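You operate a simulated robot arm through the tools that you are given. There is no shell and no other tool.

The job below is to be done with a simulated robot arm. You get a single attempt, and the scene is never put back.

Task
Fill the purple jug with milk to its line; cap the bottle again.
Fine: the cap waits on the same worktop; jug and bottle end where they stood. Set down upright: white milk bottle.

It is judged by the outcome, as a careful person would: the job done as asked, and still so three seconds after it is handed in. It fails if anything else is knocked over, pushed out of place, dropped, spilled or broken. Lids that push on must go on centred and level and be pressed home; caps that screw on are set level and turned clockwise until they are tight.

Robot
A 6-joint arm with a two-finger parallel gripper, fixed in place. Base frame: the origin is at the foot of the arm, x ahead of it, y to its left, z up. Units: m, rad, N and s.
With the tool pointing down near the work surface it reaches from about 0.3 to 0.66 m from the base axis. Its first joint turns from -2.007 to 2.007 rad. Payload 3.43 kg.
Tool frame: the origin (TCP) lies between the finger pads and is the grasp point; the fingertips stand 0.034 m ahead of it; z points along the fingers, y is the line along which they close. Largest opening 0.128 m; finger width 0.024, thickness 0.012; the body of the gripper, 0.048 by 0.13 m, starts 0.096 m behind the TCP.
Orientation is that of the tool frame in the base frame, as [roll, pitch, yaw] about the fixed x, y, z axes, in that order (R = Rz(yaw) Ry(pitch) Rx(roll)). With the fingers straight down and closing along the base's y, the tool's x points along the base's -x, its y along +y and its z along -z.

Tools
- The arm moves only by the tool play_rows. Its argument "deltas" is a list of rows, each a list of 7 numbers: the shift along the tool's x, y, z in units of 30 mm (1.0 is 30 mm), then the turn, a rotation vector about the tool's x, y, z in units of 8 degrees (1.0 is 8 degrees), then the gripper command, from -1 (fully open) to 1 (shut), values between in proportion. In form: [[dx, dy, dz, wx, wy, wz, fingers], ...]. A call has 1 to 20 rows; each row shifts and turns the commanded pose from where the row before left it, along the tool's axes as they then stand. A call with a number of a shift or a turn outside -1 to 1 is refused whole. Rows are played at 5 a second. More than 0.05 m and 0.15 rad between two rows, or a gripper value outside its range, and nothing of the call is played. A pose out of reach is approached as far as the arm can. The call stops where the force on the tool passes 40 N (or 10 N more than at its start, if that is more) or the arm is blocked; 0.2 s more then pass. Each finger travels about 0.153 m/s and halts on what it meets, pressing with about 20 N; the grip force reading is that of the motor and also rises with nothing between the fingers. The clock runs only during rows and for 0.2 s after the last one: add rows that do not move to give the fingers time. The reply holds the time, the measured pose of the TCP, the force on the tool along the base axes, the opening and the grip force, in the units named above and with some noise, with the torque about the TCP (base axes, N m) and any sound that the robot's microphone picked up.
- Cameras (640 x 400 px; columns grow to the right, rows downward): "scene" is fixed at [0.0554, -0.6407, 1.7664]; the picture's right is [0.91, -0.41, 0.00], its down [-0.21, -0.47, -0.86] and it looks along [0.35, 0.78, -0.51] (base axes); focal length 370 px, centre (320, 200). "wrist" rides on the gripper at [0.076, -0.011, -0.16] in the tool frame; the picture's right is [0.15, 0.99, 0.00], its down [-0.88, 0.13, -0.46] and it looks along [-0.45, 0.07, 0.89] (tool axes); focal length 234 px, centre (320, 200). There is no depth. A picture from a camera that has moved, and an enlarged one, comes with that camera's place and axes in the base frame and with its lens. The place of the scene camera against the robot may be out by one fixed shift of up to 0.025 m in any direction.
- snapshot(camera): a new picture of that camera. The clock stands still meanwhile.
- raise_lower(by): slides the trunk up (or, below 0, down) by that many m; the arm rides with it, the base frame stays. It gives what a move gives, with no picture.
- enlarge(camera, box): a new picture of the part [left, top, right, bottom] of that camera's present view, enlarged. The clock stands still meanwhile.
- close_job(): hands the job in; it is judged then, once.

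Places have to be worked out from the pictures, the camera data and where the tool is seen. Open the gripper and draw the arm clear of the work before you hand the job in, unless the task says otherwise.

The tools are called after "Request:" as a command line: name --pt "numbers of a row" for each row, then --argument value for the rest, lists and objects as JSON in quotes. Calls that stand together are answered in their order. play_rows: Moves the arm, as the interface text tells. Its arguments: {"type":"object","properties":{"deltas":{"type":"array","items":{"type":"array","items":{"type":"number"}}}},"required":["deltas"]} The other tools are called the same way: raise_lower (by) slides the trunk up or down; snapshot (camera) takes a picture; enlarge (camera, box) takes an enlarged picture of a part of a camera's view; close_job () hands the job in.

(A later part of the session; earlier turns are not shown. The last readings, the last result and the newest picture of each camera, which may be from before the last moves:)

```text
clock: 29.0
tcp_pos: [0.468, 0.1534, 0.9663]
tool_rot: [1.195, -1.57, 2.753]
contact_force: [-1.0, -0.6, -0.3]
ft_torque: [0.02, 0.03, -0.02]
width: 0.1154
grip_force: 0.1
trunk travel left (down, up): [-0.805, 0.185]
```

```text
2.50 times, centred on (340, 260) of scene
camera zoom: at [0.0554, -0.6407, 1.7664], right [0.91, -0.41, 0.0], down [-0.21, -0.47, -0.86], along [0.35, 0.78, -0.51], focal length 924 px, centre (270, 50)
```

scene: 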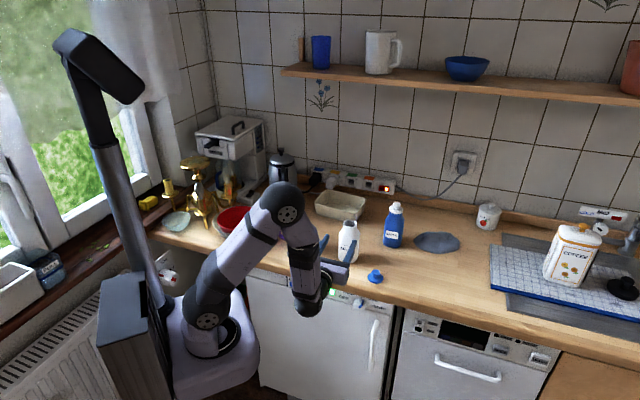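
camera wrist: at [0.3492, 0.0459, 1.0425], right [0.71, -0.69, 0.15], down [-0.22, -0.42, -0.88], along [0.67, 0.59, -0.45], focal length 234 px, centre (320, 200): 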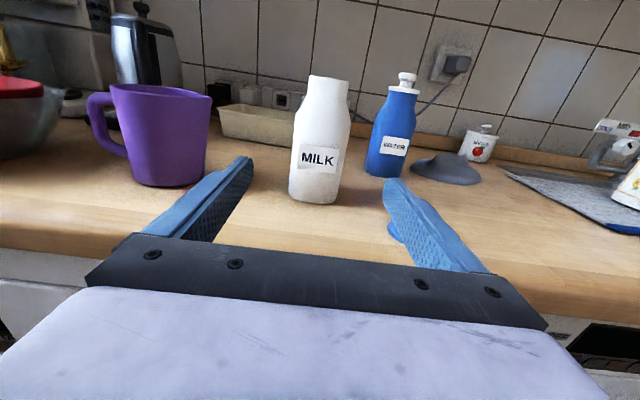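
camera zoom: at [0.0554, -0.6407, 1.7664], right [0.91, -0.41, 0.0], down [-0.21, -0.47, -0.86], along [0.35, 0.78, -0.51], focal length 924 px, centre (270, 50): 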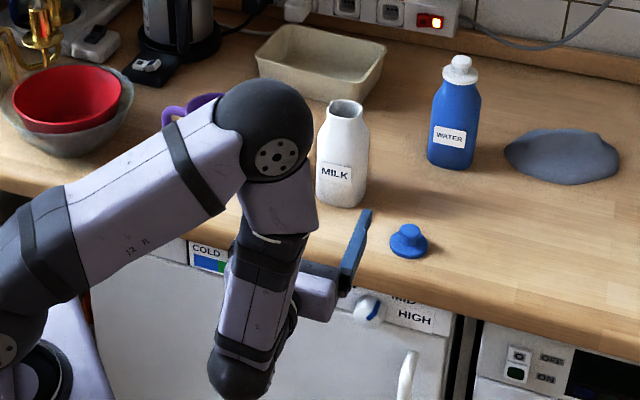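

The fingers are level with the label and the bottle is centred between them. I'll advance 0.14 m along the tool axis so the fingers straddle the bottle.

Request:
play_rows --pt "0 -0.03 0.78 0 0 0 -0.8" --pt "0 0 0.78 0 0 0 -0.8" --pt "0 0 0.78 0 0 0 -0.8" --pt "0 0 0.78 0 0 0 -0.8" --pt "0 0 0.78 0 0 0 -0.8" --pt "0 0 0.75 0 0 0 -0.8" --pt "0 0 0 0 0 0 -0.8"

Request:
snapshot --camera "wrist"

Request:
enlarge --camera "scene" --box '[260, 170, 420, 270]'

```text
clock: 30.6
tcp_pos: [0.5629, 0.2561, 0.9677]
tool_rot: [1.157, -1.57, 2.789]
contact_force: [0.2, 0.1, -0.5]
ft_torque: [0.02, 0.03, -0.01]
width: 0.1154
grip_force: 0.0
trunk travel left (down, up): [-0.805, 0.185]
```

```text
taken
camera wrist: at [0.4433, 0.1479, 1.0432], right [0.71, -0.69, 0.15], down [-0.22, -0.42, -0.88], along [0.67, 0.59, -0.45], focal length 234 px, centre (320, 200)
```

wrist: 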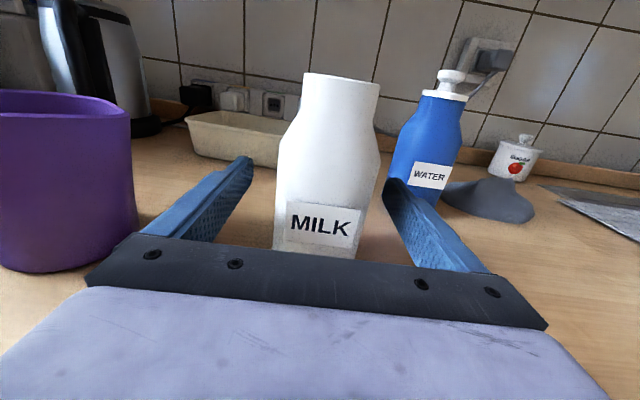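

```text
4.00 times, centred on (340, 220) of scene
camera zoom: at [0.0554, -0.6407, 1.7664], right [0.91, -0.41, 0.0], down [-0.21, -0.47, -0.86], along [0.35, 0.78, -0.51], focal length 1478 px, centre (240, 120)
```

zoom: 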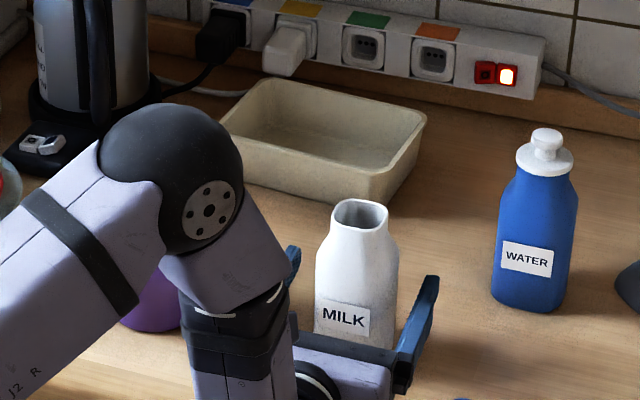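

The fingers straddle the bottle at its axis. I'll close gently, then grip.

Request:
play_rows --pt "0 0 0 0 0 0 -0.3" --pt "0 0 0 0 0 0 -0.2" --pt "0 0 0 0 0 0 -0.1" --pt "0 0 0 0 0 0 0" --pt "0 0 0 0 0 0 1" --pt "0 0 0 0 0 0 1" --pt "0 0 0 0 0 0 1"

Request:
snapshot --camera "wrist"

Request:
enlarge --camera "scene" --box '[260, 170, 420, 270]'

```text
clock: 32.2
tcp_pos: [0.5636, 0.2538, 0.9674]
tool_rot: [0.053, -1.569, -2.389]
contact_force: [1.2, -1.8, -0.5]
ft_torque: [-0.13, -0.06, 0.0]
width: 0.0675
grip_force: 20.0
trunk travel left (down, up): [-0.805, 0.185]
```

```text
taken
camera wrist: at [0.4432, 0.1476, 1.0433], right [0.71, -0.69, 0.15], down [-0.22, -0.42, -0.88], along [0.67, 0.59, -0.45], focal length 234 px, centre (320, 200)
```

wrist: 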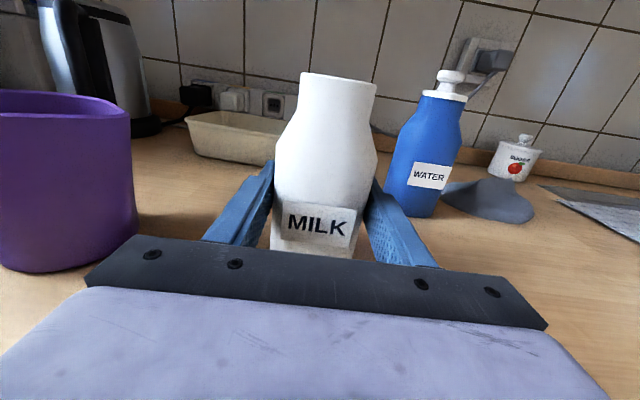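

```text
4.00 times, centred on (340, 220) of scene
camera zoom: at [0.0554, -0.6407, 1.7664], right [0.91, -0.41, 0.0], down [-0.21, -0.47, -0.86], along [0.35, 0.78, -0.51], focal length 1478 px, centre (240, 120)
```

zoom: 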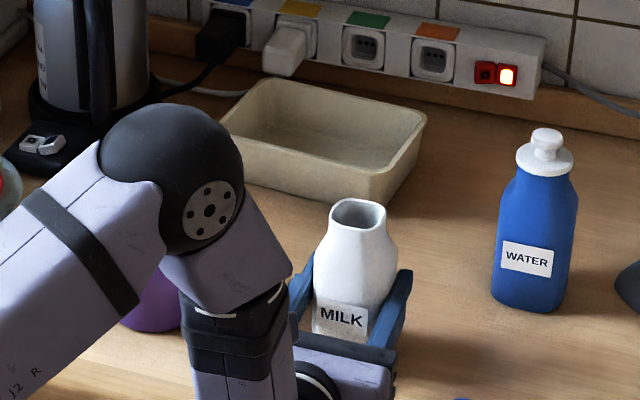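

The grip is firm at 0.0675 m. I'll lift straight up 0.14 m with the trunk, read the weight and look again.

Request:
raise_lower --by 0.14

Request:
snapshot --camera "wrist"

Request:
snapshot --camera "scene"

Request:
enlarge --camera "scene" --box '[260, 150, 420, 250]'

```text
clock: 33.9
tcp_pos: [0.5621, 0.2549, 1.1069]
tool_rot: [-2.831, -1.569, 0.495]
contact_force: [0.8, 0.1, -4.4]
ft_torque: [-0.05, -0.03, -0.02]
width: 0.0678
grip_force: 19.6
trunk travel left (down, up): [-0.945, 0.045]
```

```text
taken
camera wrist: at [0.4435, 0.148, 1.1829], right [0.71, -0.69, 0.15], down [-0.22, -0.42, -0.88], along [0.67, 0.59, -0.45], focal length 234 px, centre (320, 200)
```

wrist: 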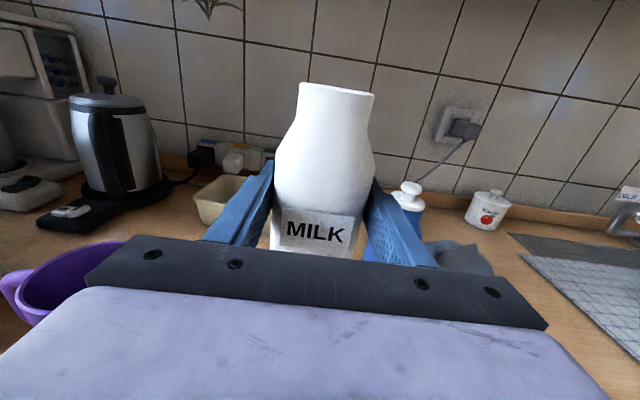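

```text
taken
```

scene: 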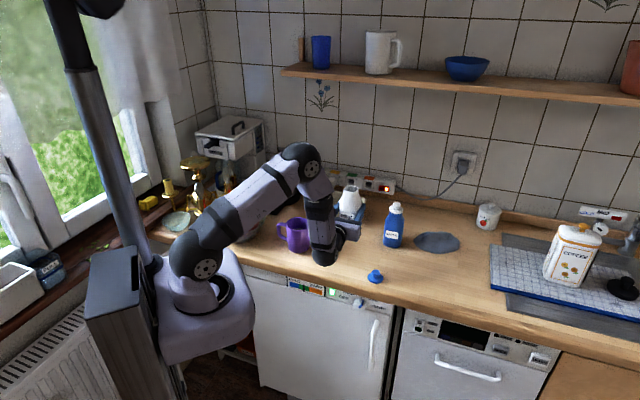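

```text
4.00 times, centred on (340, 200) of scene
camera zoom: at [0.0554, -0.6407, 1.7664], right [0.91, -0.41, 0.0], down [-0.21, -0.47, -0.86], along [0.35, 0.78, -0.51], focal length 1478 px, centre (240, 200)
```

zoom: 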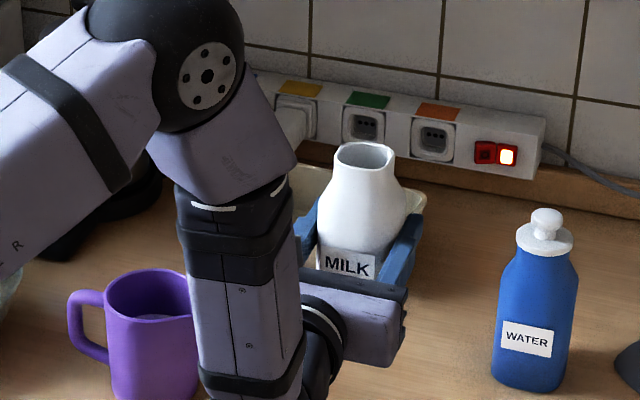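

The bottle weighs about 4.5 N and hangs steady. Next I'll carry it upright and smoothly toward the jug, along the counter, stopping with the bottle axis about 8.5 cm right of the jug's centre.

Request:
play_rows --pt "0 -0.3 0 0 0 0 1" --pt "0 -0.6 0.02 0 0 0 1" --pt "0 -0.8 0.02 0 0 0 1" --pt "0 -0.8 0.03 0 0 0 1" --pt "0 -0.7 0 0 0 0 1" --pt "0 -0.43 0 0 0 0 1" --pt "0 0 0 0 0 0 1"

Request:
snapshot --camera "wrist"

Request:
snapshot --camera "scene"

```text
clock: 35.5
tcp_pos: [0.4848, 0.3295, 1.1072]
tool_rot: [3.005, -1.57, 0.95]
contact_force: [-0.1, -0.5, -3.0]
ft_torque: [0.02, 0.09, 0.01]
width: 0.0676
grip_force: 20.0
trunk travel left (down, up): [-0.945, 0.045]
```

```text
taken
camera wrist: at [0.3667, 0.2226, 1.1826], right [0.72, -0.68, 0.15], down [-0.22, -0.42, -0.88], along [0.66, 0.6, -0.45], focal length 234 px, centre (320, 200)
```

wrist: 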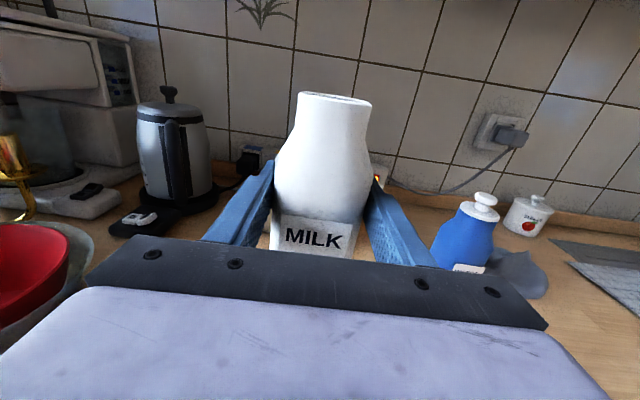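

```text
taken
```

scene: 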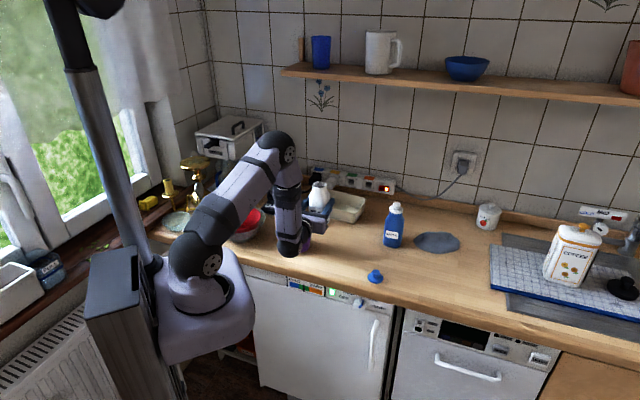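

The bottle is beside the jug at (0.485, 0.330, 1.107). I'll tilt it left by 32°, which should be safely short of pouring, so the wrist camera swings to where it can see the jug.

Request:
play_rows --pt "0 0 0 0 0 -0.5 1" --pt "0 0 0 0 0 -1 1" --pt "0 0 0 0 0 -1 1" --pt "0 0 0 0 0 -1 1" --pt "0 0 0 0 0 -0.5 1" --pt "0 0 0 0 0 0 1"

Request:
snapshot --camera "wrist"

Request:
snapshot --camera "scene"

```text
clock: 36.9
tcp_pos: [0.4857, 0.3313, 1.1082]
tool_rot: [1.572, -1.009, 2.382]
contact_force: [-1.0, 0.4, -3.6]
ft_torque: [0.07, 0.0, 0.0]
width: 0.0679
grip_force: 20.2
trunk travel left (down, up): [-0.945, 0.045]
```

```text
taken
camera wrist: at [0.3404, 0.2499, 1.1654], right [0.55, -0.52, 0.65], down [0.11, -0.73, -0.68], along [0.83, 0.44, -0.35], focal length 234 px, centre (320, 200)
```

wrist: 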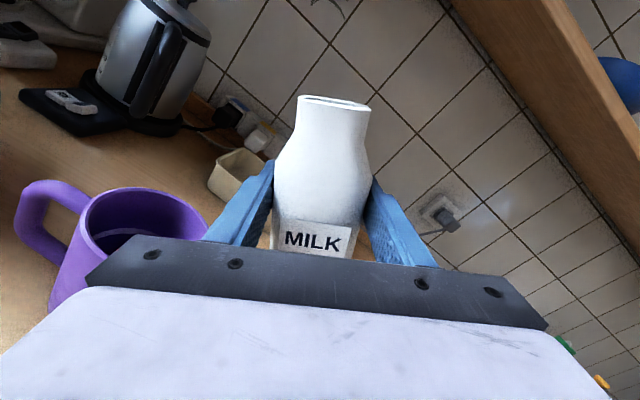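

```text
taken
```

scene: 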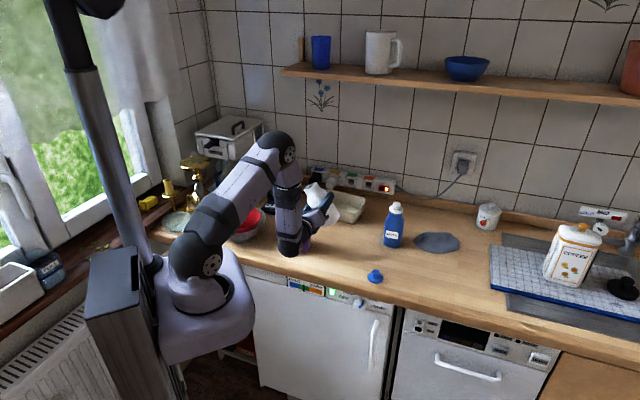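

The jug and its inner line are in view, and its centre agrees with my estimate to within a centimetre. I'll lower 3 cm for a shorter pouring drop and zoom in on the jug.

Request:
raise_lower --by -0.03

Request:
enlarge --camera "wrist" --box '[0, 130, 240, 280]'

Request:
snapshot --camera "wrist"

```text
clock: 37.6
tcp_pos: [0.4867, 0.3318, 1.0777]
tool_rot: [1.572, -1.011, 2.382]
contact_force: [0.0, 0.2, -4.3]
ft_torque: [0.05, 0.05, -0.02]
width: 0.0673
grip_force: 20.3
trunk travel left (down, up): [-0.915, 0.075]
```

```text
2.67 times, centred on (120, 205) of wrist
camera zoom: at [0.3402, 0.2497, 1.1355], right [0.55, -0.52, 0.65], down [0.11, -0.73, -0.68], along [0.83, 0.44, -0.35], focal length 624 px, centre (853, 187)
```

zoom: 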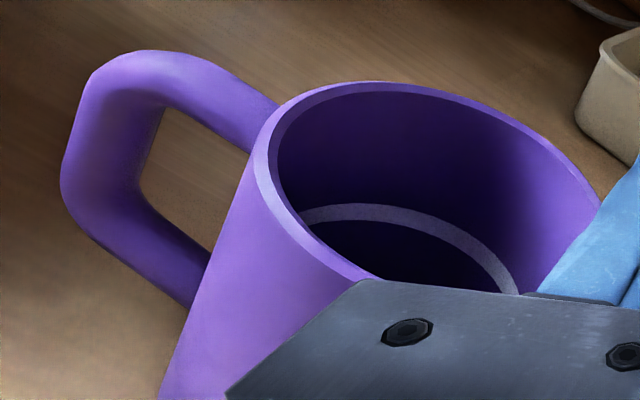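

```text
taken
camera wrist: at [0.3402, 0.2497, 1.1355], right [0.55, -0.52, 0.65], down [0.11, -0.73, -0.68], along [0.83, 0.44, -0.35], focal length 234 px, centre (320, 200)
```

wrist: 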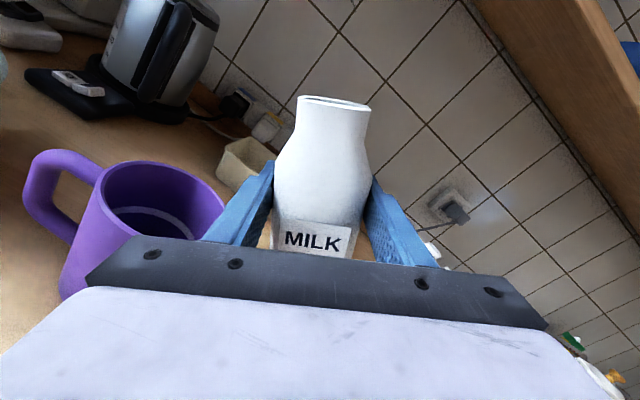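

The fill line is clear: a ring about 4.4 cm below the rim, at z≈0.956. I'll nudge the bottle 7 mm right, so the stream lands centrally, then tilt on to 48° and look.

Request:
play_rows --pt "-0.124 0.2 0 0 0 0 1" --pt "0 0 0 0 0 -0.7 1" --pt "0 0 0 0 0 -0.8 1" --pt "0 0 0 0 0 -0.5 1" --pt "0 0 0 0 0 0 1"

Request:
snapshot --camera "wrist"

Request:
enlarge --camera "wrist" --box '[0, 80, 384, 320]'

```text
clock: 38.8
tcp_pos: [0.4918, 0.3261, 1.0778]
tool_rot: [1.571, -0.734, 2.382]
contact_force: [0.2, 0.4, -3.9]
ft_torque: [0.05, 0.06, -0.03]
width: 0.0677
grip_force: 20.0
trunk travel left (down, up): [-0.915, 0.075]
```

```text
taken
camera wrist: at [0.3345, 0.2546, 1.1193], right [0.4, -0.38, 0.83], down [0.22, -0.84, -0.49], along [0.89, 0.38, -0.25], focal length 234 px, centre (320, 200)
```

wrist: 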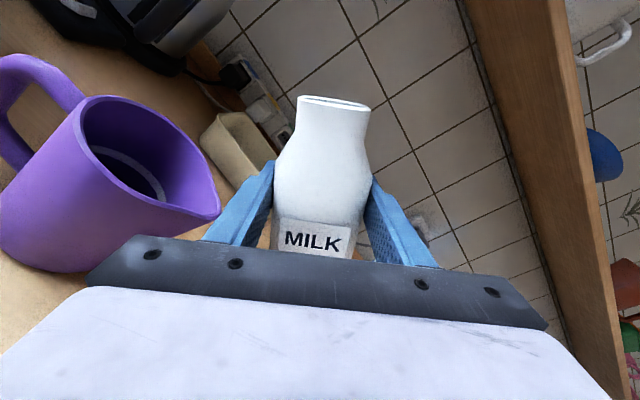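

```text
1.67 times, centred on (192, 200) of wrist
camera zoom: at [0.3345, 0.2546, 1.1193], right [0.4, -0.38, 0.83], down [0.22, -0.84, -0.49], along [0.89, 0.38, -0.25], focal length 390 px, centre (533, 200)
```

zoom: 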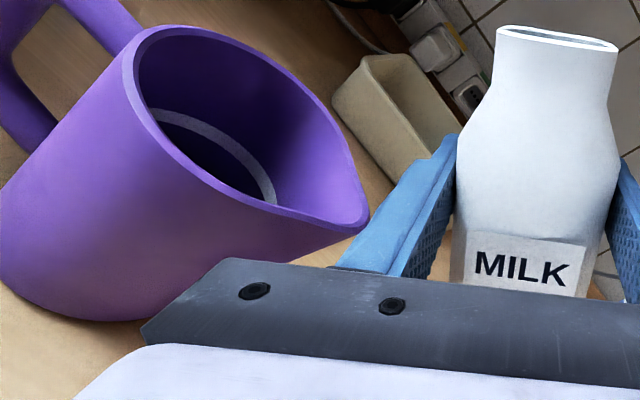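

No flow yet at 48°; the mouth is lined up over the jug along gravity in this view. I'll tilt another 8°.

Request:
play_rows --pt "0 0 0 0 0 -0.5 1" --pt "0 0 0 0 0 -0.5 1" --pt "0 0 0 0 0 0 1"

Request:
enlarge --camera "wrist" --box '[0, 60, 416, 320]'

```text
clock: 39.6
tcp_pos: [0.4905, 0.3269, 1.0764]
tool_rot: [1.571, -0.591, 2.382]
contact_force: [0.1, -0.9, -3.6]
ft_torque: [0.05, 0.05, 0.02]
width: 0.0675
grip_force: 20.2
trunk travel left (down, up): [-0.915, 0.075]
```

```text
1.54 times, centred on (208, 190) of wrist
camera zoom: at [0.3313, 0.2581, 1.1103], right [0.31, -0.3, 0.9], down [0.27, -0.88, -0.38], along [0.91, 0.36, -0.2], focal length 360 px, centre (492, 215)
```

zoom: 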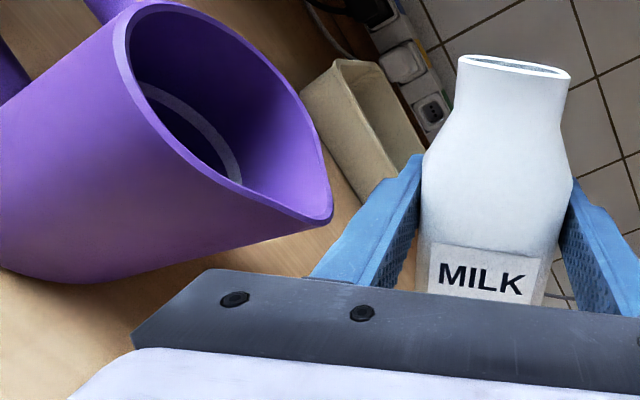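

Still no flow at 56°. Another 8°.

Request:
play_rows --pt "0 0 0 0 0 -0.5 1" --pt "0 0 0 0 0 -0.5 1" --pt "0 0 0 0 0 0 1"

Request:
enlarge --camera "wrist" --box '[0, 60, 416, 320]'

```text
clock: 40.4
tcp_pos: [0.4921, 0.3267, 1.0766]
tool_rot: [1.571, -0.454, 2.384]
contact_force: [0.7, -0.6, -2.4]
ft_torque: [0.04, 0.04, 0.01]
width: 0.0674
grip_force: 20.3
trunk travel left (down, up): [-0.915, 0.075]
```

```text
1.54 times, centred on (208, 190) of wrist
camera zoom: at [0.3289, 0.2611, 1.1], right [0.22, -0.21, 0.95], down [0.3, -0.91, -0.27], along [0.93, 0.35, -0.14], focal length 360 px, centre (492, 215)
```

zoom: 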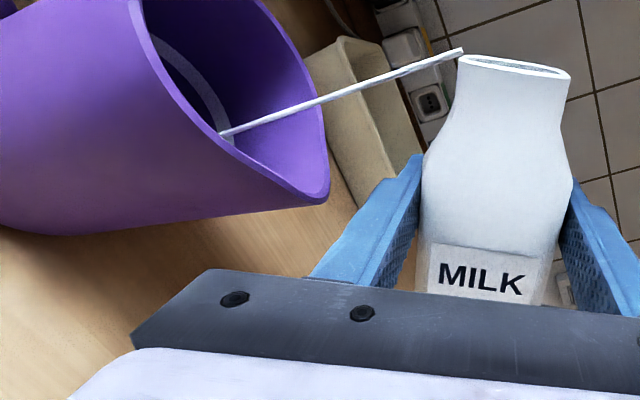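

A thin stream started at 64° and falls inside the jug. I'll hold this tilt briefly and watch the rate and level.

Request:
play_rows --pt "0 0 0 0 0 0 1" --pt "0 0 0 0 0 0 1" --pt "0 0 0 0 0 0 1" --pt "0 0 0 0 0 0 1"

Request:
enlarge --camera "wrist" --box '[0, 60, 416, 320]'

```text
clock: 41.4
tcp_pos: [0.4928, 0.3261, 1.0768]
tool_rot: [1.571, -0.454, 2.383]
contact_force: [0.0, 0.2, -3.6]
ft_torque: [0.04, 0.0, -0.03]
width: 0.0675
grip_force: 19.4
trunk travel left (down, up): [-0.915, 0.075]
```

```text
1.54 times, centred on (208, 190) of wrist
camera zoom: at [0.3289, 0.2611, 1.1001], right [0.22, -0.21, 0.95], down [0.3, -0.91, -0.27], along [0.93, 0.35, -0.14], focal length 360 px, centre (492, 215)
```

zoom: 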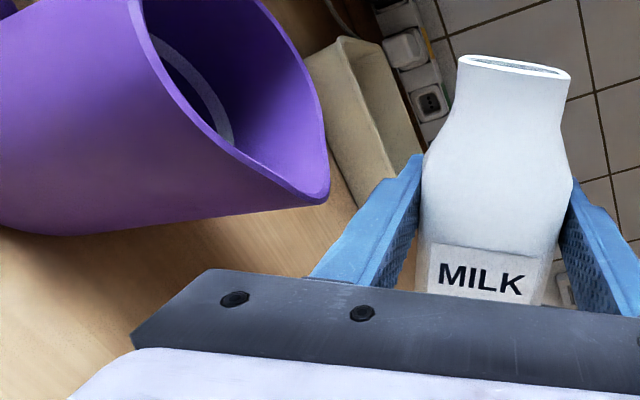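

The flow stopped by itself: milk settled at the lip for this tilt, so each tilt gives a limited pour. I'll tilt to 72° and wait.

Request:
play_rows --pt "0 0 0 0 0 -0.5 1" --pt "0 0 0 0 0 -0.5 1" --pt "0 0 0 0 0 0 1"

Request:
enlarge --camera "wrist" --box '[0, 40, 416, 300]'

```text
clock: 42.2
tcp_pos: [0.4914, 0.3275, 1.0764]
tool_rot: [1.571, -0.315, 2.382]
contact_force: [-0.3, -0.2, -2.9]
ft_torque: [0.05, 0.1, -0.02]
width: 0.0675
grip_force: 20.0
trunk travel left (down, up): [-0.915, 0.075]
```

```text
1.54 times, centred on (208, 170) of wrist
camera zoom: at [0.3264, 0.2633, 1.0898], right [0.12, -0.11, 0.99], down [0.32, -0.93, -0.15], along [0.94, 0.34, -0.08], focal length 360 px, centre (492, 246)
```

zoom: 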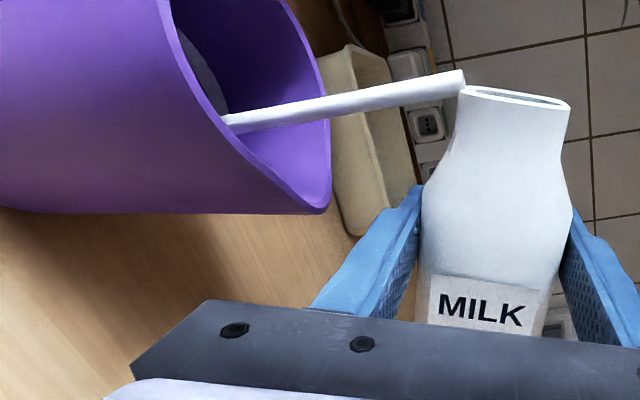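

A fuller stream is going into the jug. I'll wait for it to settle.

Request:
play_rows --pt "0 0 0 0 0 0 1" --pt "0 0 0 0 0 0 1" --pt "0 0 0 0 0 0 1" --pt "0 0 0 0 0 0 1"

Request:
enlarge --camera "wrist" --box '[0, 40, 416, 300]'

Request:
snapshot --camera "scene"

```text
clock: 43.2
tcp_pos: [0.4918, 0.3272, 1.0769]
tool_rot: [1.57, -0.315, 2.382]
contact_force: [0.4, 0.0, -2.4]
ft_torque: [0.02, 0.07, 0.0]
width: 0.0677
grip_force: 20.1
trunk travel left (down, up): [-0.915, 0.075]
```

```text
1.54 times, centred on (208, 170) of wrist
camera zoom: at [0.3264, 0.2632, 1.0898], right [0.12, -0.11, 0.99], down [0.32, -0.93, -0.15], along [0.94, 0.34, -0.08], focal length 360 px, centre (492, 246)
```

zoom: 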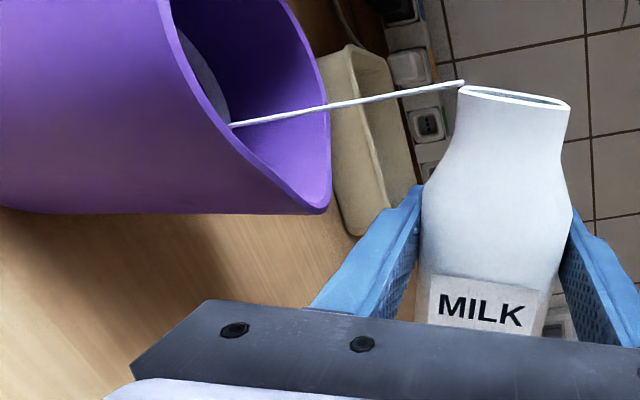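

```text
taken
```

scene: 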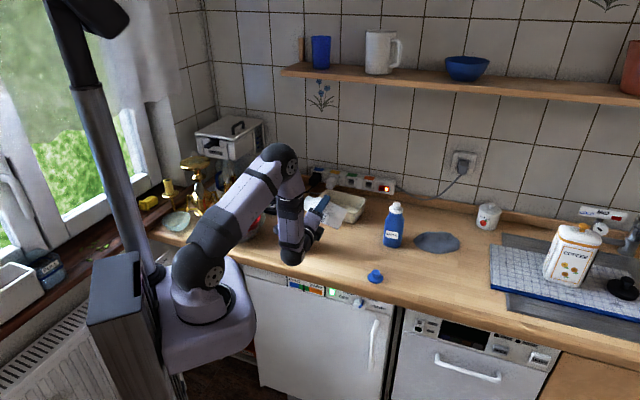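

The stream is tapering. I'll zoom into the jug's interior to see whether the milk surface or the line is visible.

Request:
enlarge --camera "wrist" --box '[90, 20, 250, 120]'

```text
4.00 times, centred on (170, 70) of wrist
camera zoom: at [0.3264, 0.2632, 1.0898], right [0.12, -0.11, 0.99], down [0.32, -0.93, -0.15], along [0.94, 0.34, -0.08], focal length 937 px, centre (920, 720)
```

zoom: 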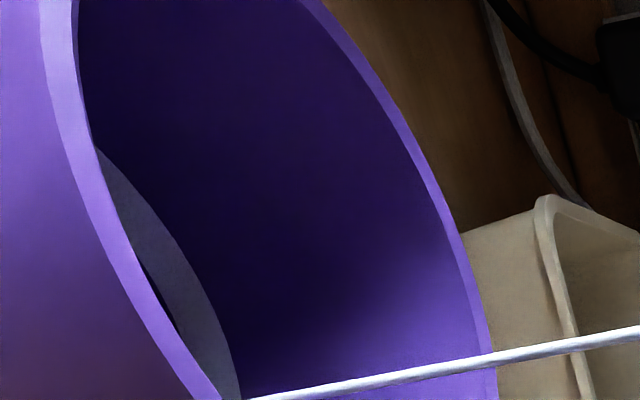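

The grey band is the fill line and the milk is still below it. I'll raise 3 cm for a deeper view into the jug, then wait for the dribble to end.

Request:
raise_lower --by 0.03

Request:
enlarge --camera "wrist" --box '[0, 20, 416, 280]'

Request:
enlarge --camera "wrist" --box '[60, 20, 220, 120]'

```text
clock: 44.0
tcp_pos: [0.4916, 0.3264, 1.107]
tool_rot: [1.571, -0.314, 2.382]
contact_force: [0.3, -0.4, -2.4]
ft_torque: [0.06, 0.03, 0.02]
width: 0.0672
grip_force: 19.1
trunk travel left (down, up): [-0.945, 0.045]
```

```text
1.54 times, centred on (208, 150) of wrist
camera zoom: at [0.3265, 0.2633, 1.1198], right [0.12, -0.11, 0.99], down [0.32, -0.93, -0.15], along [0.94, 0.34, -0.08], focal length 360 px, centre (492, 277)
```

zoom: 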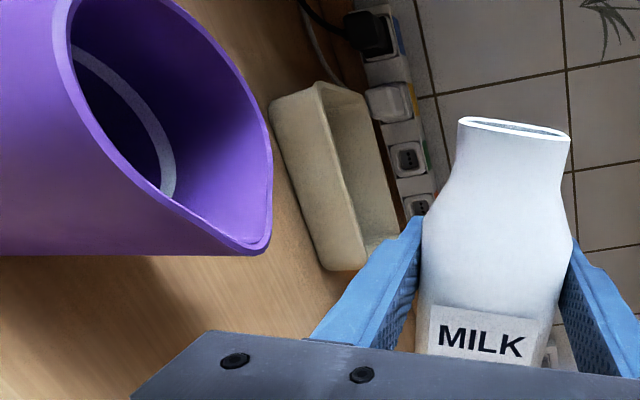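

```text
4.00 times, centred on (140, 70) of wrist
camera zoom: at [0.3265, 0.2633, 1.1198], right [0.12, -0.11, 0.99], down [0.32, -0.93, -0.15], along [0.94, 0.34, -0.08], focal length 937 px, centre (1040, 720)
```

zoom: 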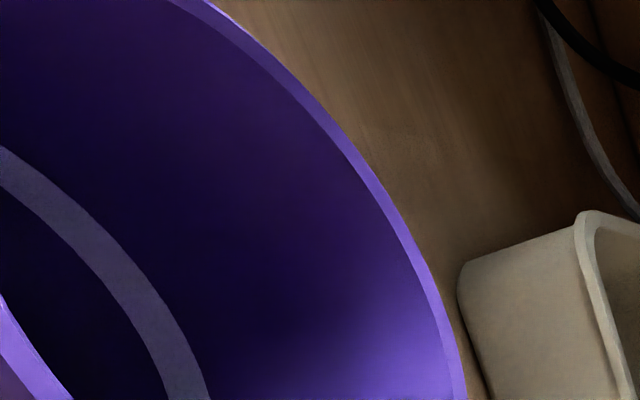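

The flow has stopped, and the line is in clear view with no milk at it yet. I'll tilt on to 80°.

Request:
play_rows --pt "0 0 0 0 0 -0.5 1" --pt "0 0 0 0 0 -0.5 1" --pt "0 0 0 0 0 0 1" --pt "0 0 0 0 0 0 1" --pt "0 0 0 0 0 0 1"

Request:
enlarge --camera "wrist" --box '[0, 0, 416, 260]'

```text
clock: 45.2
tcp_pos: [0.4912, 0.327, 1.1073]
tool_rot: [1.57, -0.174, 2.382]
contact_force: [-0.2, 0.6, -1.9]
ft_torque: [0.03, 0.04, 0.04]
width: 0.0672
grip_force: 20.0
trunk travel left (down, up): [-0.945, 0.045]
```

```text
1.54 times, centred on (208, 130) of wrist
camera zoom: at [0.3254, 0.2639, 1.1094], right [0.02, -0.02, 1.0], down [0.33, -0.94, -0.02], along [0.94, 0.33, -0.01], focal length 360 px, centre (492, 308)
```

zoom: 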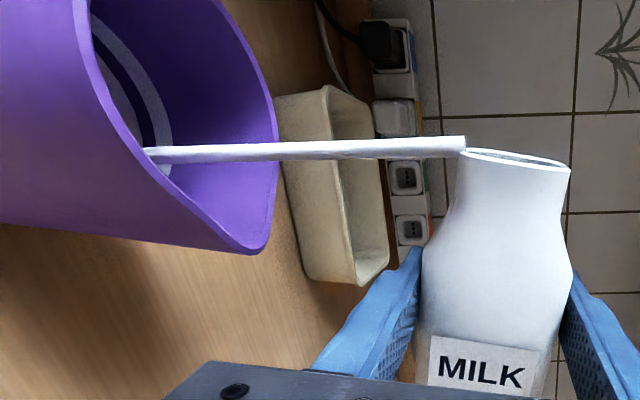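

The milk surface is now visible just below the line and the stream is still running. I'll zoom in before letting more time pass.

Request:
enlarge --camera "wrist" --box '[30, 0, 190, 120]'

```text
3.33 times, centred on (110, 60) of wrist
camera zoom: at [0.3254, 0.2639, 1.1094], right [0.02, -0.02, 1.0], down [0.33, -0.94, -0.02], along [0.94, 0.33, -0.01], focal length 781 px, centre (1020, 667)
```

zoom: 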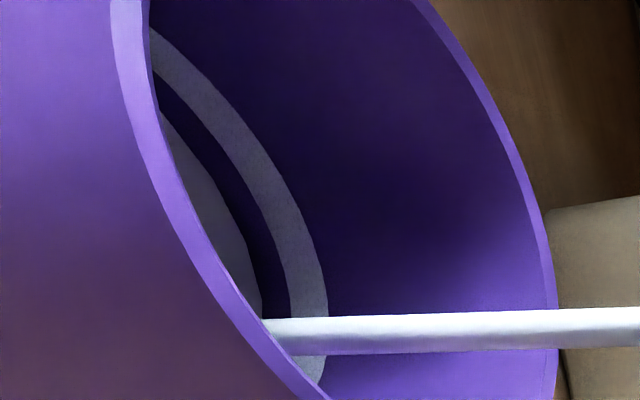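

The surface is roughly 6 mm below the band's lower edge. I'll let it run 0.4 s more and check.

Request:
play_rows --pt "0 0 0 0 0 0 1"

Request:
enlarge --camera "wrist" --box '[30, 0, 190, 120]'

```text
clock: 45.6
tcp_pos: [0.4918, 0.3272, 1.1066]
tool_rot: [1.571, -0.173, 2.382]
contact_force: [0.0, -0.3, -2.2]
ft_torque: [0.01, 0.01, 0.0]
width: 0.0672
grip_force: 20.0
trunk travel left (down, up): [-0.945, 0.045]
```

```text
3.33 times, centred on (110, 60) of wrist
camera zoom: at [0.3254, 0.2639, 1.1093], right [0.02, -0.02, 1.0], down [0.33, -0.94, -0.02], along [0.94, 0.33, -0.01], focal length 781 px, centre (1020, 667)
```

zoom: 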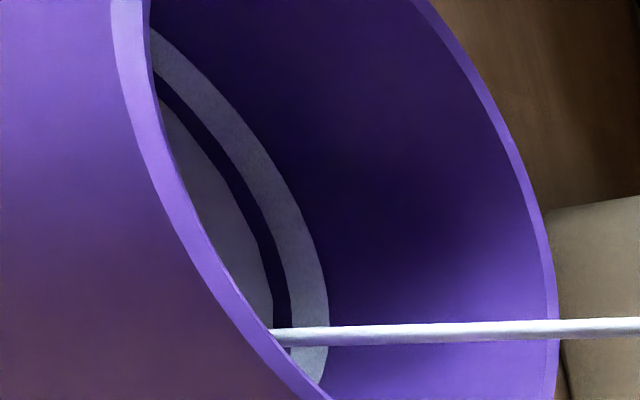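

The gap has halved and the stream is thinning. I'll wait another 0.4 s.

Request:
play_rows --pt "0 0 0 0 0 0 1"

Request:
enlarge --camera "wrist" --box '[30, 0, 190, 120]'

```text
clock: 46.0
tcp_pos: [0.4902, 0.3275, 1.1072]
tool_rot: [1.572, -0.174, 2.382]
contact_force: [0.1, -0.5, -2.1]
ft_torque: [0.04, 0.03, 0.01]
width: 0.0674
grip_force: 20.3
trunk travel left (down, up): [-0.945, 0.045]
```

```text
3.33 times, centred on (110, 60) of wrist
camera zoom: at [0.3254, 0.2639, 1.1093], right [0.02, -0.02, 1.0], down [0.33, -0.94, -0.02], along [0.94, 0.33, -0.01], focal length 781 px, centre (1020, 667)
```

zoom: 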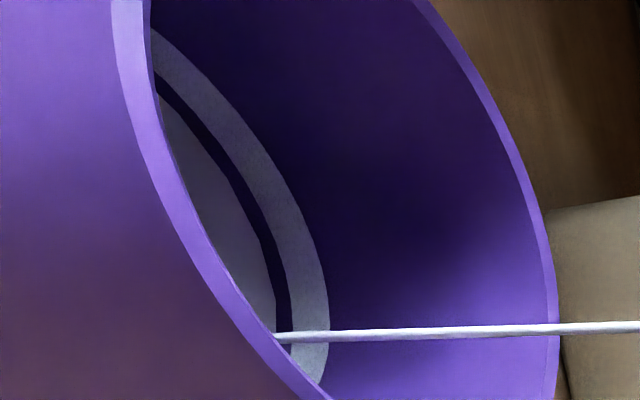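

The gap is nearly closed and the stream is tapering. I'll wait a bit more.

Request:
play_rows --pt "0 0 0 0 0 0 1" --pt "0 0 0 0 0 0 1" --pt "0 0 0 0 0 0 1"

Request:
enlarge --camera "wrist" --box '[30, 0, 190, 120]'

```text
clock: 46.8
tcp_pos: [0.4905, 0.328, 1.1066]
tool_rot: [1.572, -0.174, 2.383]
contact_force: [0.6, 1.3, -2.1]
ft_torque: [0.01, 0.02, 0.01]
width: 0.067
grip_force: 20.1
trunk travel left (down, up): [-0.945, 0.045]
```

```text
3.33 times, centred on (110, 60) of wrist
camera zoom: at [0.3254, 0.2639, 1.1093], right [0.02, -0.02, 1.0], down [0.33, -0.94, -0.02], along [0.94, 0.33, -0.01], focal length 781 px, centre (1020, 667)
```

zoom: 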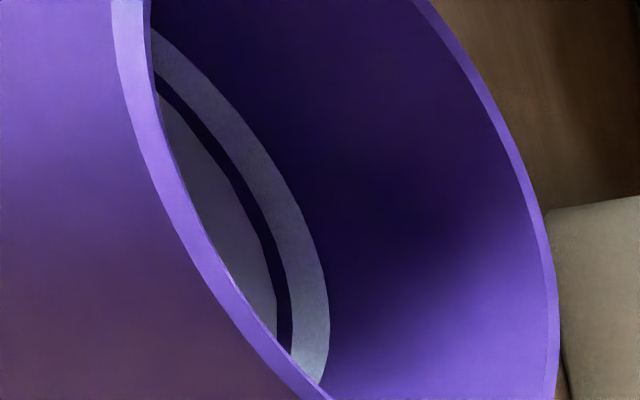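

Flow has stopped with the milk about 2–3 mm below the band. I'll add a small 2.4° tilt and let it run out.

Request:
play_rows --pt "0 0 0 0 0 -0.3 1" --pt "0 0 0 0 0 0 1" --pt "0 0 0 0 0 0 1" --pt "0 0 0 0 0 0 1"

Request:
enlarge --camera "wrist" --box '[30, 0, 190, 120]'

```text
clock: 47.8
tcp_pos: [0.4909, 0.3263, 1.1067]
tool_rot: [1.57, -0.133, 2.384]
contact_force: [0.2, 0.9, -2.5]
ft_torque: [0.05, 0.03, 0.0]
width: 0.0671
grip_force: 19.8
trunk travel left (down, up): [-0.945, 0.045]
```

```text
3.33 times, centred on (110, 60) of wrist
camera zoom: at [0.3251, 0.2637, 1.1061], right [-0.01, 0.01, 1.0], down [0.33, -0.94, 0.01], along [0.94, 0.33, 0.01], focal length 781 px, centre (1020, 667)
```

zoom: 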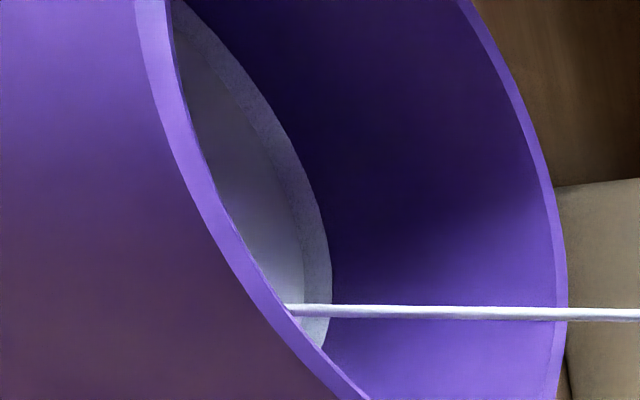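

The milk has reached the lower edge of the band and a thin stream remains. I'll give it one more short step.

Request:
play_rows --pt "0 0 0 0 0 0 1"

Request:
enlarge --camera "wrist" --box '[60, 0, 140, 110]'

```text
clock: 48.2
tcp_pos: [0.4913, 0.3276, 1.1068]
tool_rot: [1.572, -0.132, 2.383]
contact_force: [-0.2, 1.0, -2.6]
ft_torque: [0.04, 0.03, -0.01]
width: 0.0672
grip_force: 20.1
trunk travel left (down, up): [-0.945, 0.045]
```

```text
3.64 times, centred on (100, 55) of wrist
camera zoom: at [0.3251, 0.2637, 1.1061], right [-0.01, 0.01, 1.0], down [0.33, -0.94, 0.01], along [0.94, 0.33, 0.01], focal length 852 px, centre (1120, 727)
```

zoom: 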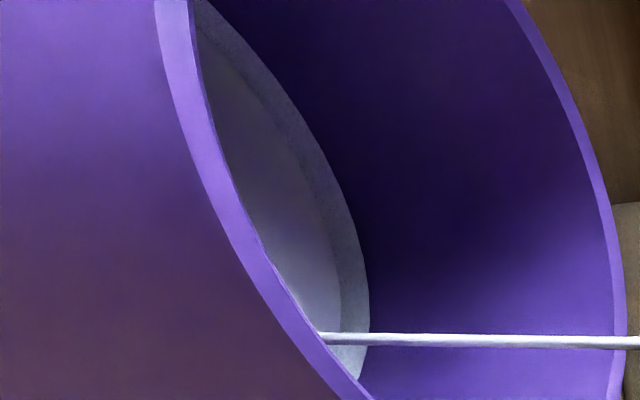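

The level is now about a third of the way up the band, with a trickle still running. Another short wait.

Request:
play_rows --pt "0 0 0 0 0 0 1" --pt "0 0 0 0 0 0 1"

Request:
enlarge --camera "wrist" --box '[60, 0, 140, 110]'

```text
clock: 48.8
tcp_pos: [0.4909, 0.3256, 1.1076]
tool_rot: [1.57, -0.132, 2.381]
contact_force: [0.4, 0.9, -1.9]
ft_torque: [0.05, 0.03, 0.0]
width: 0.0674
grip_force: 19.5
trunk travel left (down, up): [-0.945, 0.045]
```

```text
3.64 times, centred on (100, 55) of wrist
camera zoom: at [0.3251, 0.2637, 1.1061], right [-0.01, 0.01, 1.0], down [0.33, -0.94, 0.01], along [0.94, 0.33, 0.01], focal length 852 px, centre (1120, 727)
```

zoom: 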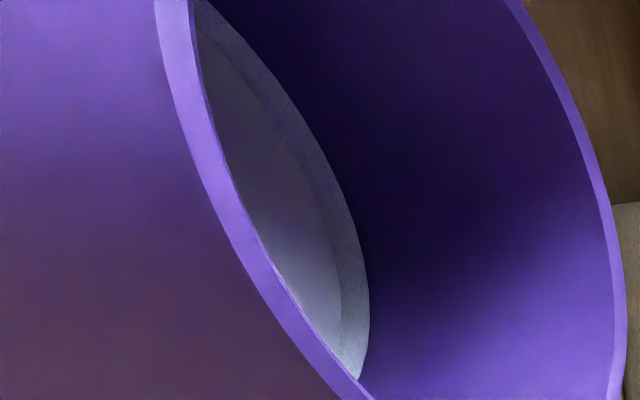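

The trickle has stopped about a third of the way up the band. One tiny extra tilt of 0.8° should bring it to the band's middle.

Request:
play_rows --pt "0 0 0 0 0 -0.1 1" --pt "0 0 0 0 0 0 1" --pt "0 0 0 0 0 0 1" --pt "0 0 0 0 0 0 1" --pt "0 0 0 0 0 0 1"

Request:
enlarge --camera "wrist" --box '[60, 0, 140, 110]'

```text
clock: 50.0
tcp_pos: [0.4914, 0.3274, 1.1069]
tool_rot: [1.571, -0.119, 2.382]
contact_force: [0.2, 0.4, -2.5]
ft_torque: [0.0, 0.05, 0.0]
width: 0.0673
grip_force: 20.2
trunk travel left (down, up): [-0.945, 0.045]
```

```text
3.64 times, centred on (100, 55) of wrist
camera zoom: at [0.3254, 0.2643, 1.1049], right [-0.02, 0.02, 1.0], down [0.33, -0.94, 0.03], along [0.94, 0.33, 0.01], focal length 852 px, centre (1120, 727)
```

zoom: 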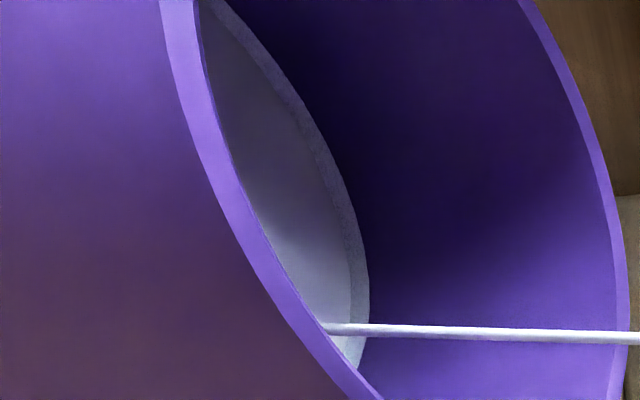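

The milk is at the middle of the line band, so I'll tilt back at once to stop the trickle.

Request:
play_rows --pt "0 0 0 0 0 0.9 1" --pt "0 0 0 0 0 1 1" --pt "0 0 0 0 0 1 1" --pt "0 0 0 0 0 0.7 1" --pt "0 0 0 0 0 0 1"

Request:
snapshot --camera "wrist"

Request:
enlarge --camera "wrist" --box '[0, 60, 240, 250]'

```text
clock: 51.2
tcp_pos: [0.4916, 0.326, 1.1081]
tool_rot: [1.572, -0.622, 2.383]
contact_force: [0.0, 0.1, -1.5]
ft_torque: [0.0, 0.05, 0.02]
width: 0.0672
grip_force: 19.7
trunk travel left (down, up): [-0.945, 0.045]
```

```text
taken
camera wrist: at [0.3315, 0.2581, 1.1426], right [0.33, -0.32, 0.89], down [0.26, -0.88, -0.41], along [0.91, 0.37, -0.21], focal length 234 px, centre (320, 200)
```

wrist: 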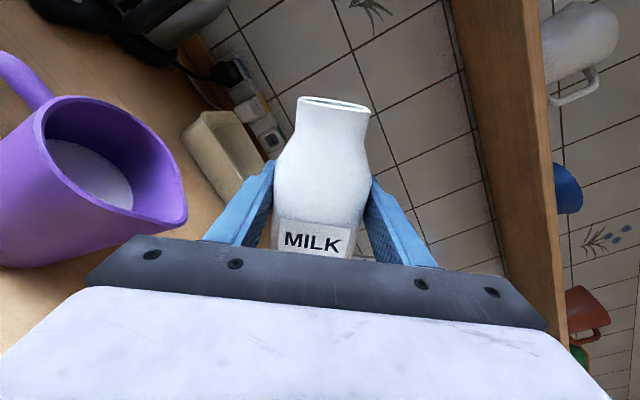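

```text
2.11 times, centred on (120, 155) of wrist
camera zoom: at [0.3315, 0.2581, 1.1426], right [0.33, -0.32, 0.89], down [0.26, -0.88, -0.41], along [0.91, 0.37, -0.21], focal length 493 px, centre (741, 295)
```

zoom: 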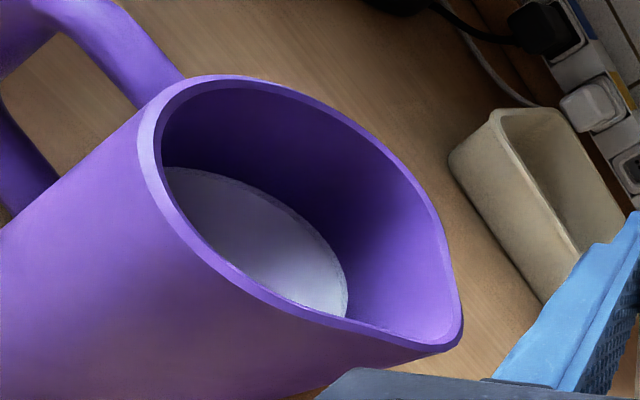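

The pouring stopped with no drips. I'll zoom in on the milk surface against the line from this steeper angle.

Request:
enlarge --camera "wrist" --box '[40, 110, 160, 220]'

```text
3.64 times, centred on (100, 165) of wrist
camera zoom: at [0.3315, 0.2581, 1.1426], right [0.33, -0.32, 0.89], down [0.26, -0.88, -0.41], along [0.91, 0.37, -0.21], focal length 852 px, centre (1120, 327)
```

zoom: 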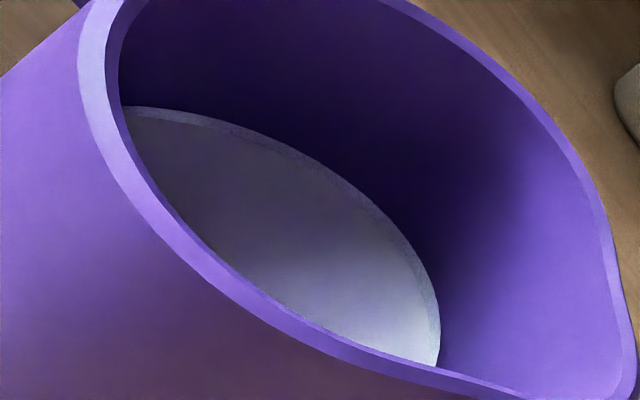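

The milk sits on the line. Now I'll turn the bottle fully upright, in smooth steps.

Request:
play_rows --pt "0 0 0 0 0 0.5 1" --pt "0 0 0 0 0 1 1" --pt "0 0 0 0 0 1 1" --pt "0 0 0 0 0 1 1" --pt "0 0 0 0 0 1 1" --pt "0 0 0 0 0 1 1" --pt "0 0 0 0 0 0.8 1" --pt "0 0 0 0 0 0.5 1" --pt "0 0 0 0 0 0 1"

Request:
snapshot --camera "wrist"

```text
clock: 53.2
tcp_pos: [0.4922, 0.3262, 1.1079]
tool_rot: [-1.774, -1.57, -0.555]
contact_force: [-0.6, 0.1, -1.4]
ft_torque: [-0.01, 0.0, -0.01]
width: 0.0674
grip_force: 20.0
trunk travel left (down, up): [-0.945, 0.045]
```

```text
taken
camera wrist: at [0.3737, 0.2189, 1.1829], right [0.72, -0.68, 0.14], down [-0.22, -0.42, -0.88], along [0.66, 0.6, -0.45], focal length 234 px, centre (320, 200)
```

wrist: 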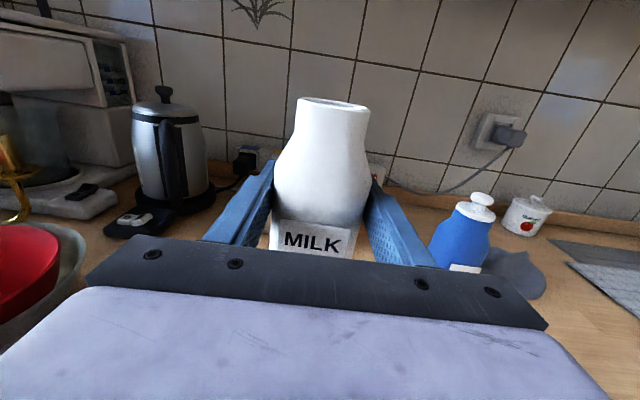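

The bottle is upright. Comparing views, it has slipped about 11 mm down in the grip, so it will touch the counter at TCP z≈0.979. I'll carry it back to its place.

Request:
play_rows --pt "0 0.3 0 0 0 0 1" --pt "0 0.6 -0.02 0 0 0 1" --pt "0 0.8 -0.02 0 0 0 1" --pt "0 0.8 -0.03 0 0 0 1" --pt "0 0.6 0 0 0 0 1" --pt "0 0.293 0 0 0 0 1" --pt "0 0 0 0 0 0 1"

Request:
snapshot --camera "wrist"

Request:
snapshot --camera "scene"

```text
clock: 54.8
tcp_pos: [0.5654, 0.2549, 1.1087]
tool_rot: [0.355, -1.571, -2.685]
contact_force: [-0.5, 0.9, -1.8]
ft_torque: [-0.01, 0.02, 0.0]
width: 0.0671
grip_force: 20.1
trunk travel left (down, up): [-0.945, 0.045]
```

```text
taken
camera wrist: at [0.4459, 0.1471, 1.1836], right [0.72, -0.68, 0.15], down [-0.22, -0.42, -0.88], along [0.66, 0.6, -0.45], focal length 234 px, centre (320, 200)
```

wrist: 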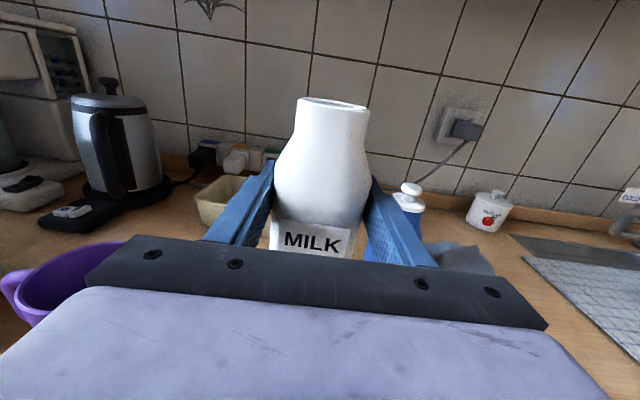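

```text
taken
```

scene: 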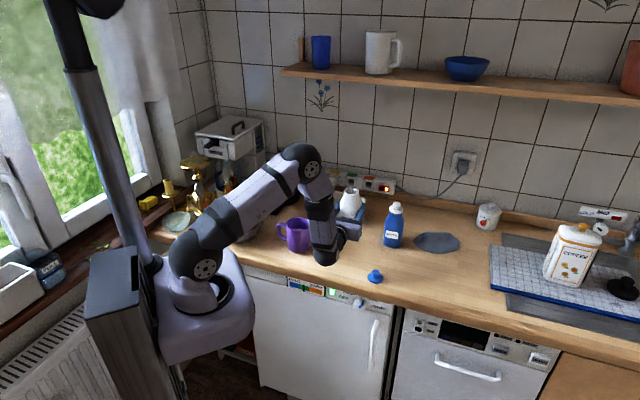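

I'm back over the original spot to within about 2 mm. I'll lower with the trunk to about 1 cm above the counter, then finish with fine steps.

Request:
raise_lower --by -0.118

Request:
snapshot --camera "wrist"

Request:
enlarge --camera "scene" --box '[260, 170, 420, 270]'

```text
clock: 56.2
tcp_pos: [0.5638, 0.2548, 0.9896]
tool_rot: [-3.015, -1.571, 0.686]
contact_force: [1.6, -0.6, -1.7]
ft_torque: [-0.01, 0.01, 0.01]
width: 0.0674
grip_force: 19.8
trunk travel left (down, up): [-0.827, 0.163]
```

```text
taken
camera wrist: at [0.4457, 0.1471, 1.0658], right [0.72, -0.68, 0.15], down [-0.22, -0.42, -0.88], along [0.66, 0.6, -0.45], focal length 234 px, centre (320, 200)
```

wrist: 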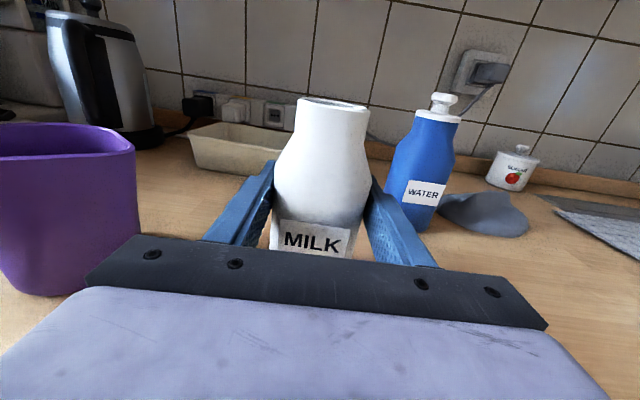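

```text
4.00 times, centred on (340, 220) of scene
camera zoom: at [0.0554, -0.6407, 1.7664], right [0.91, -0.41, 0.0], down [-0.21, -0.47, -0.86], along [0.35, 0.78, -0.51], focal length 1478 px, centre (240, 120)
```

zoom: 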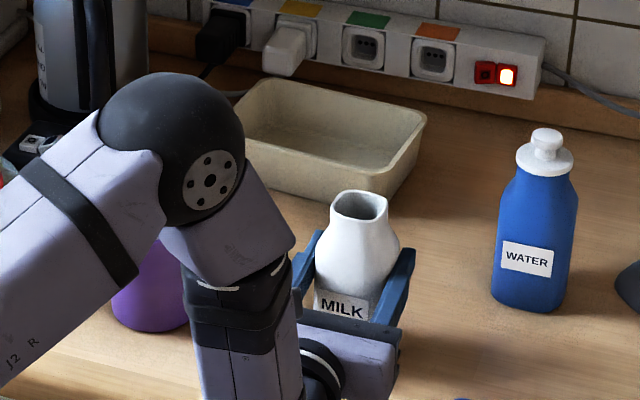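

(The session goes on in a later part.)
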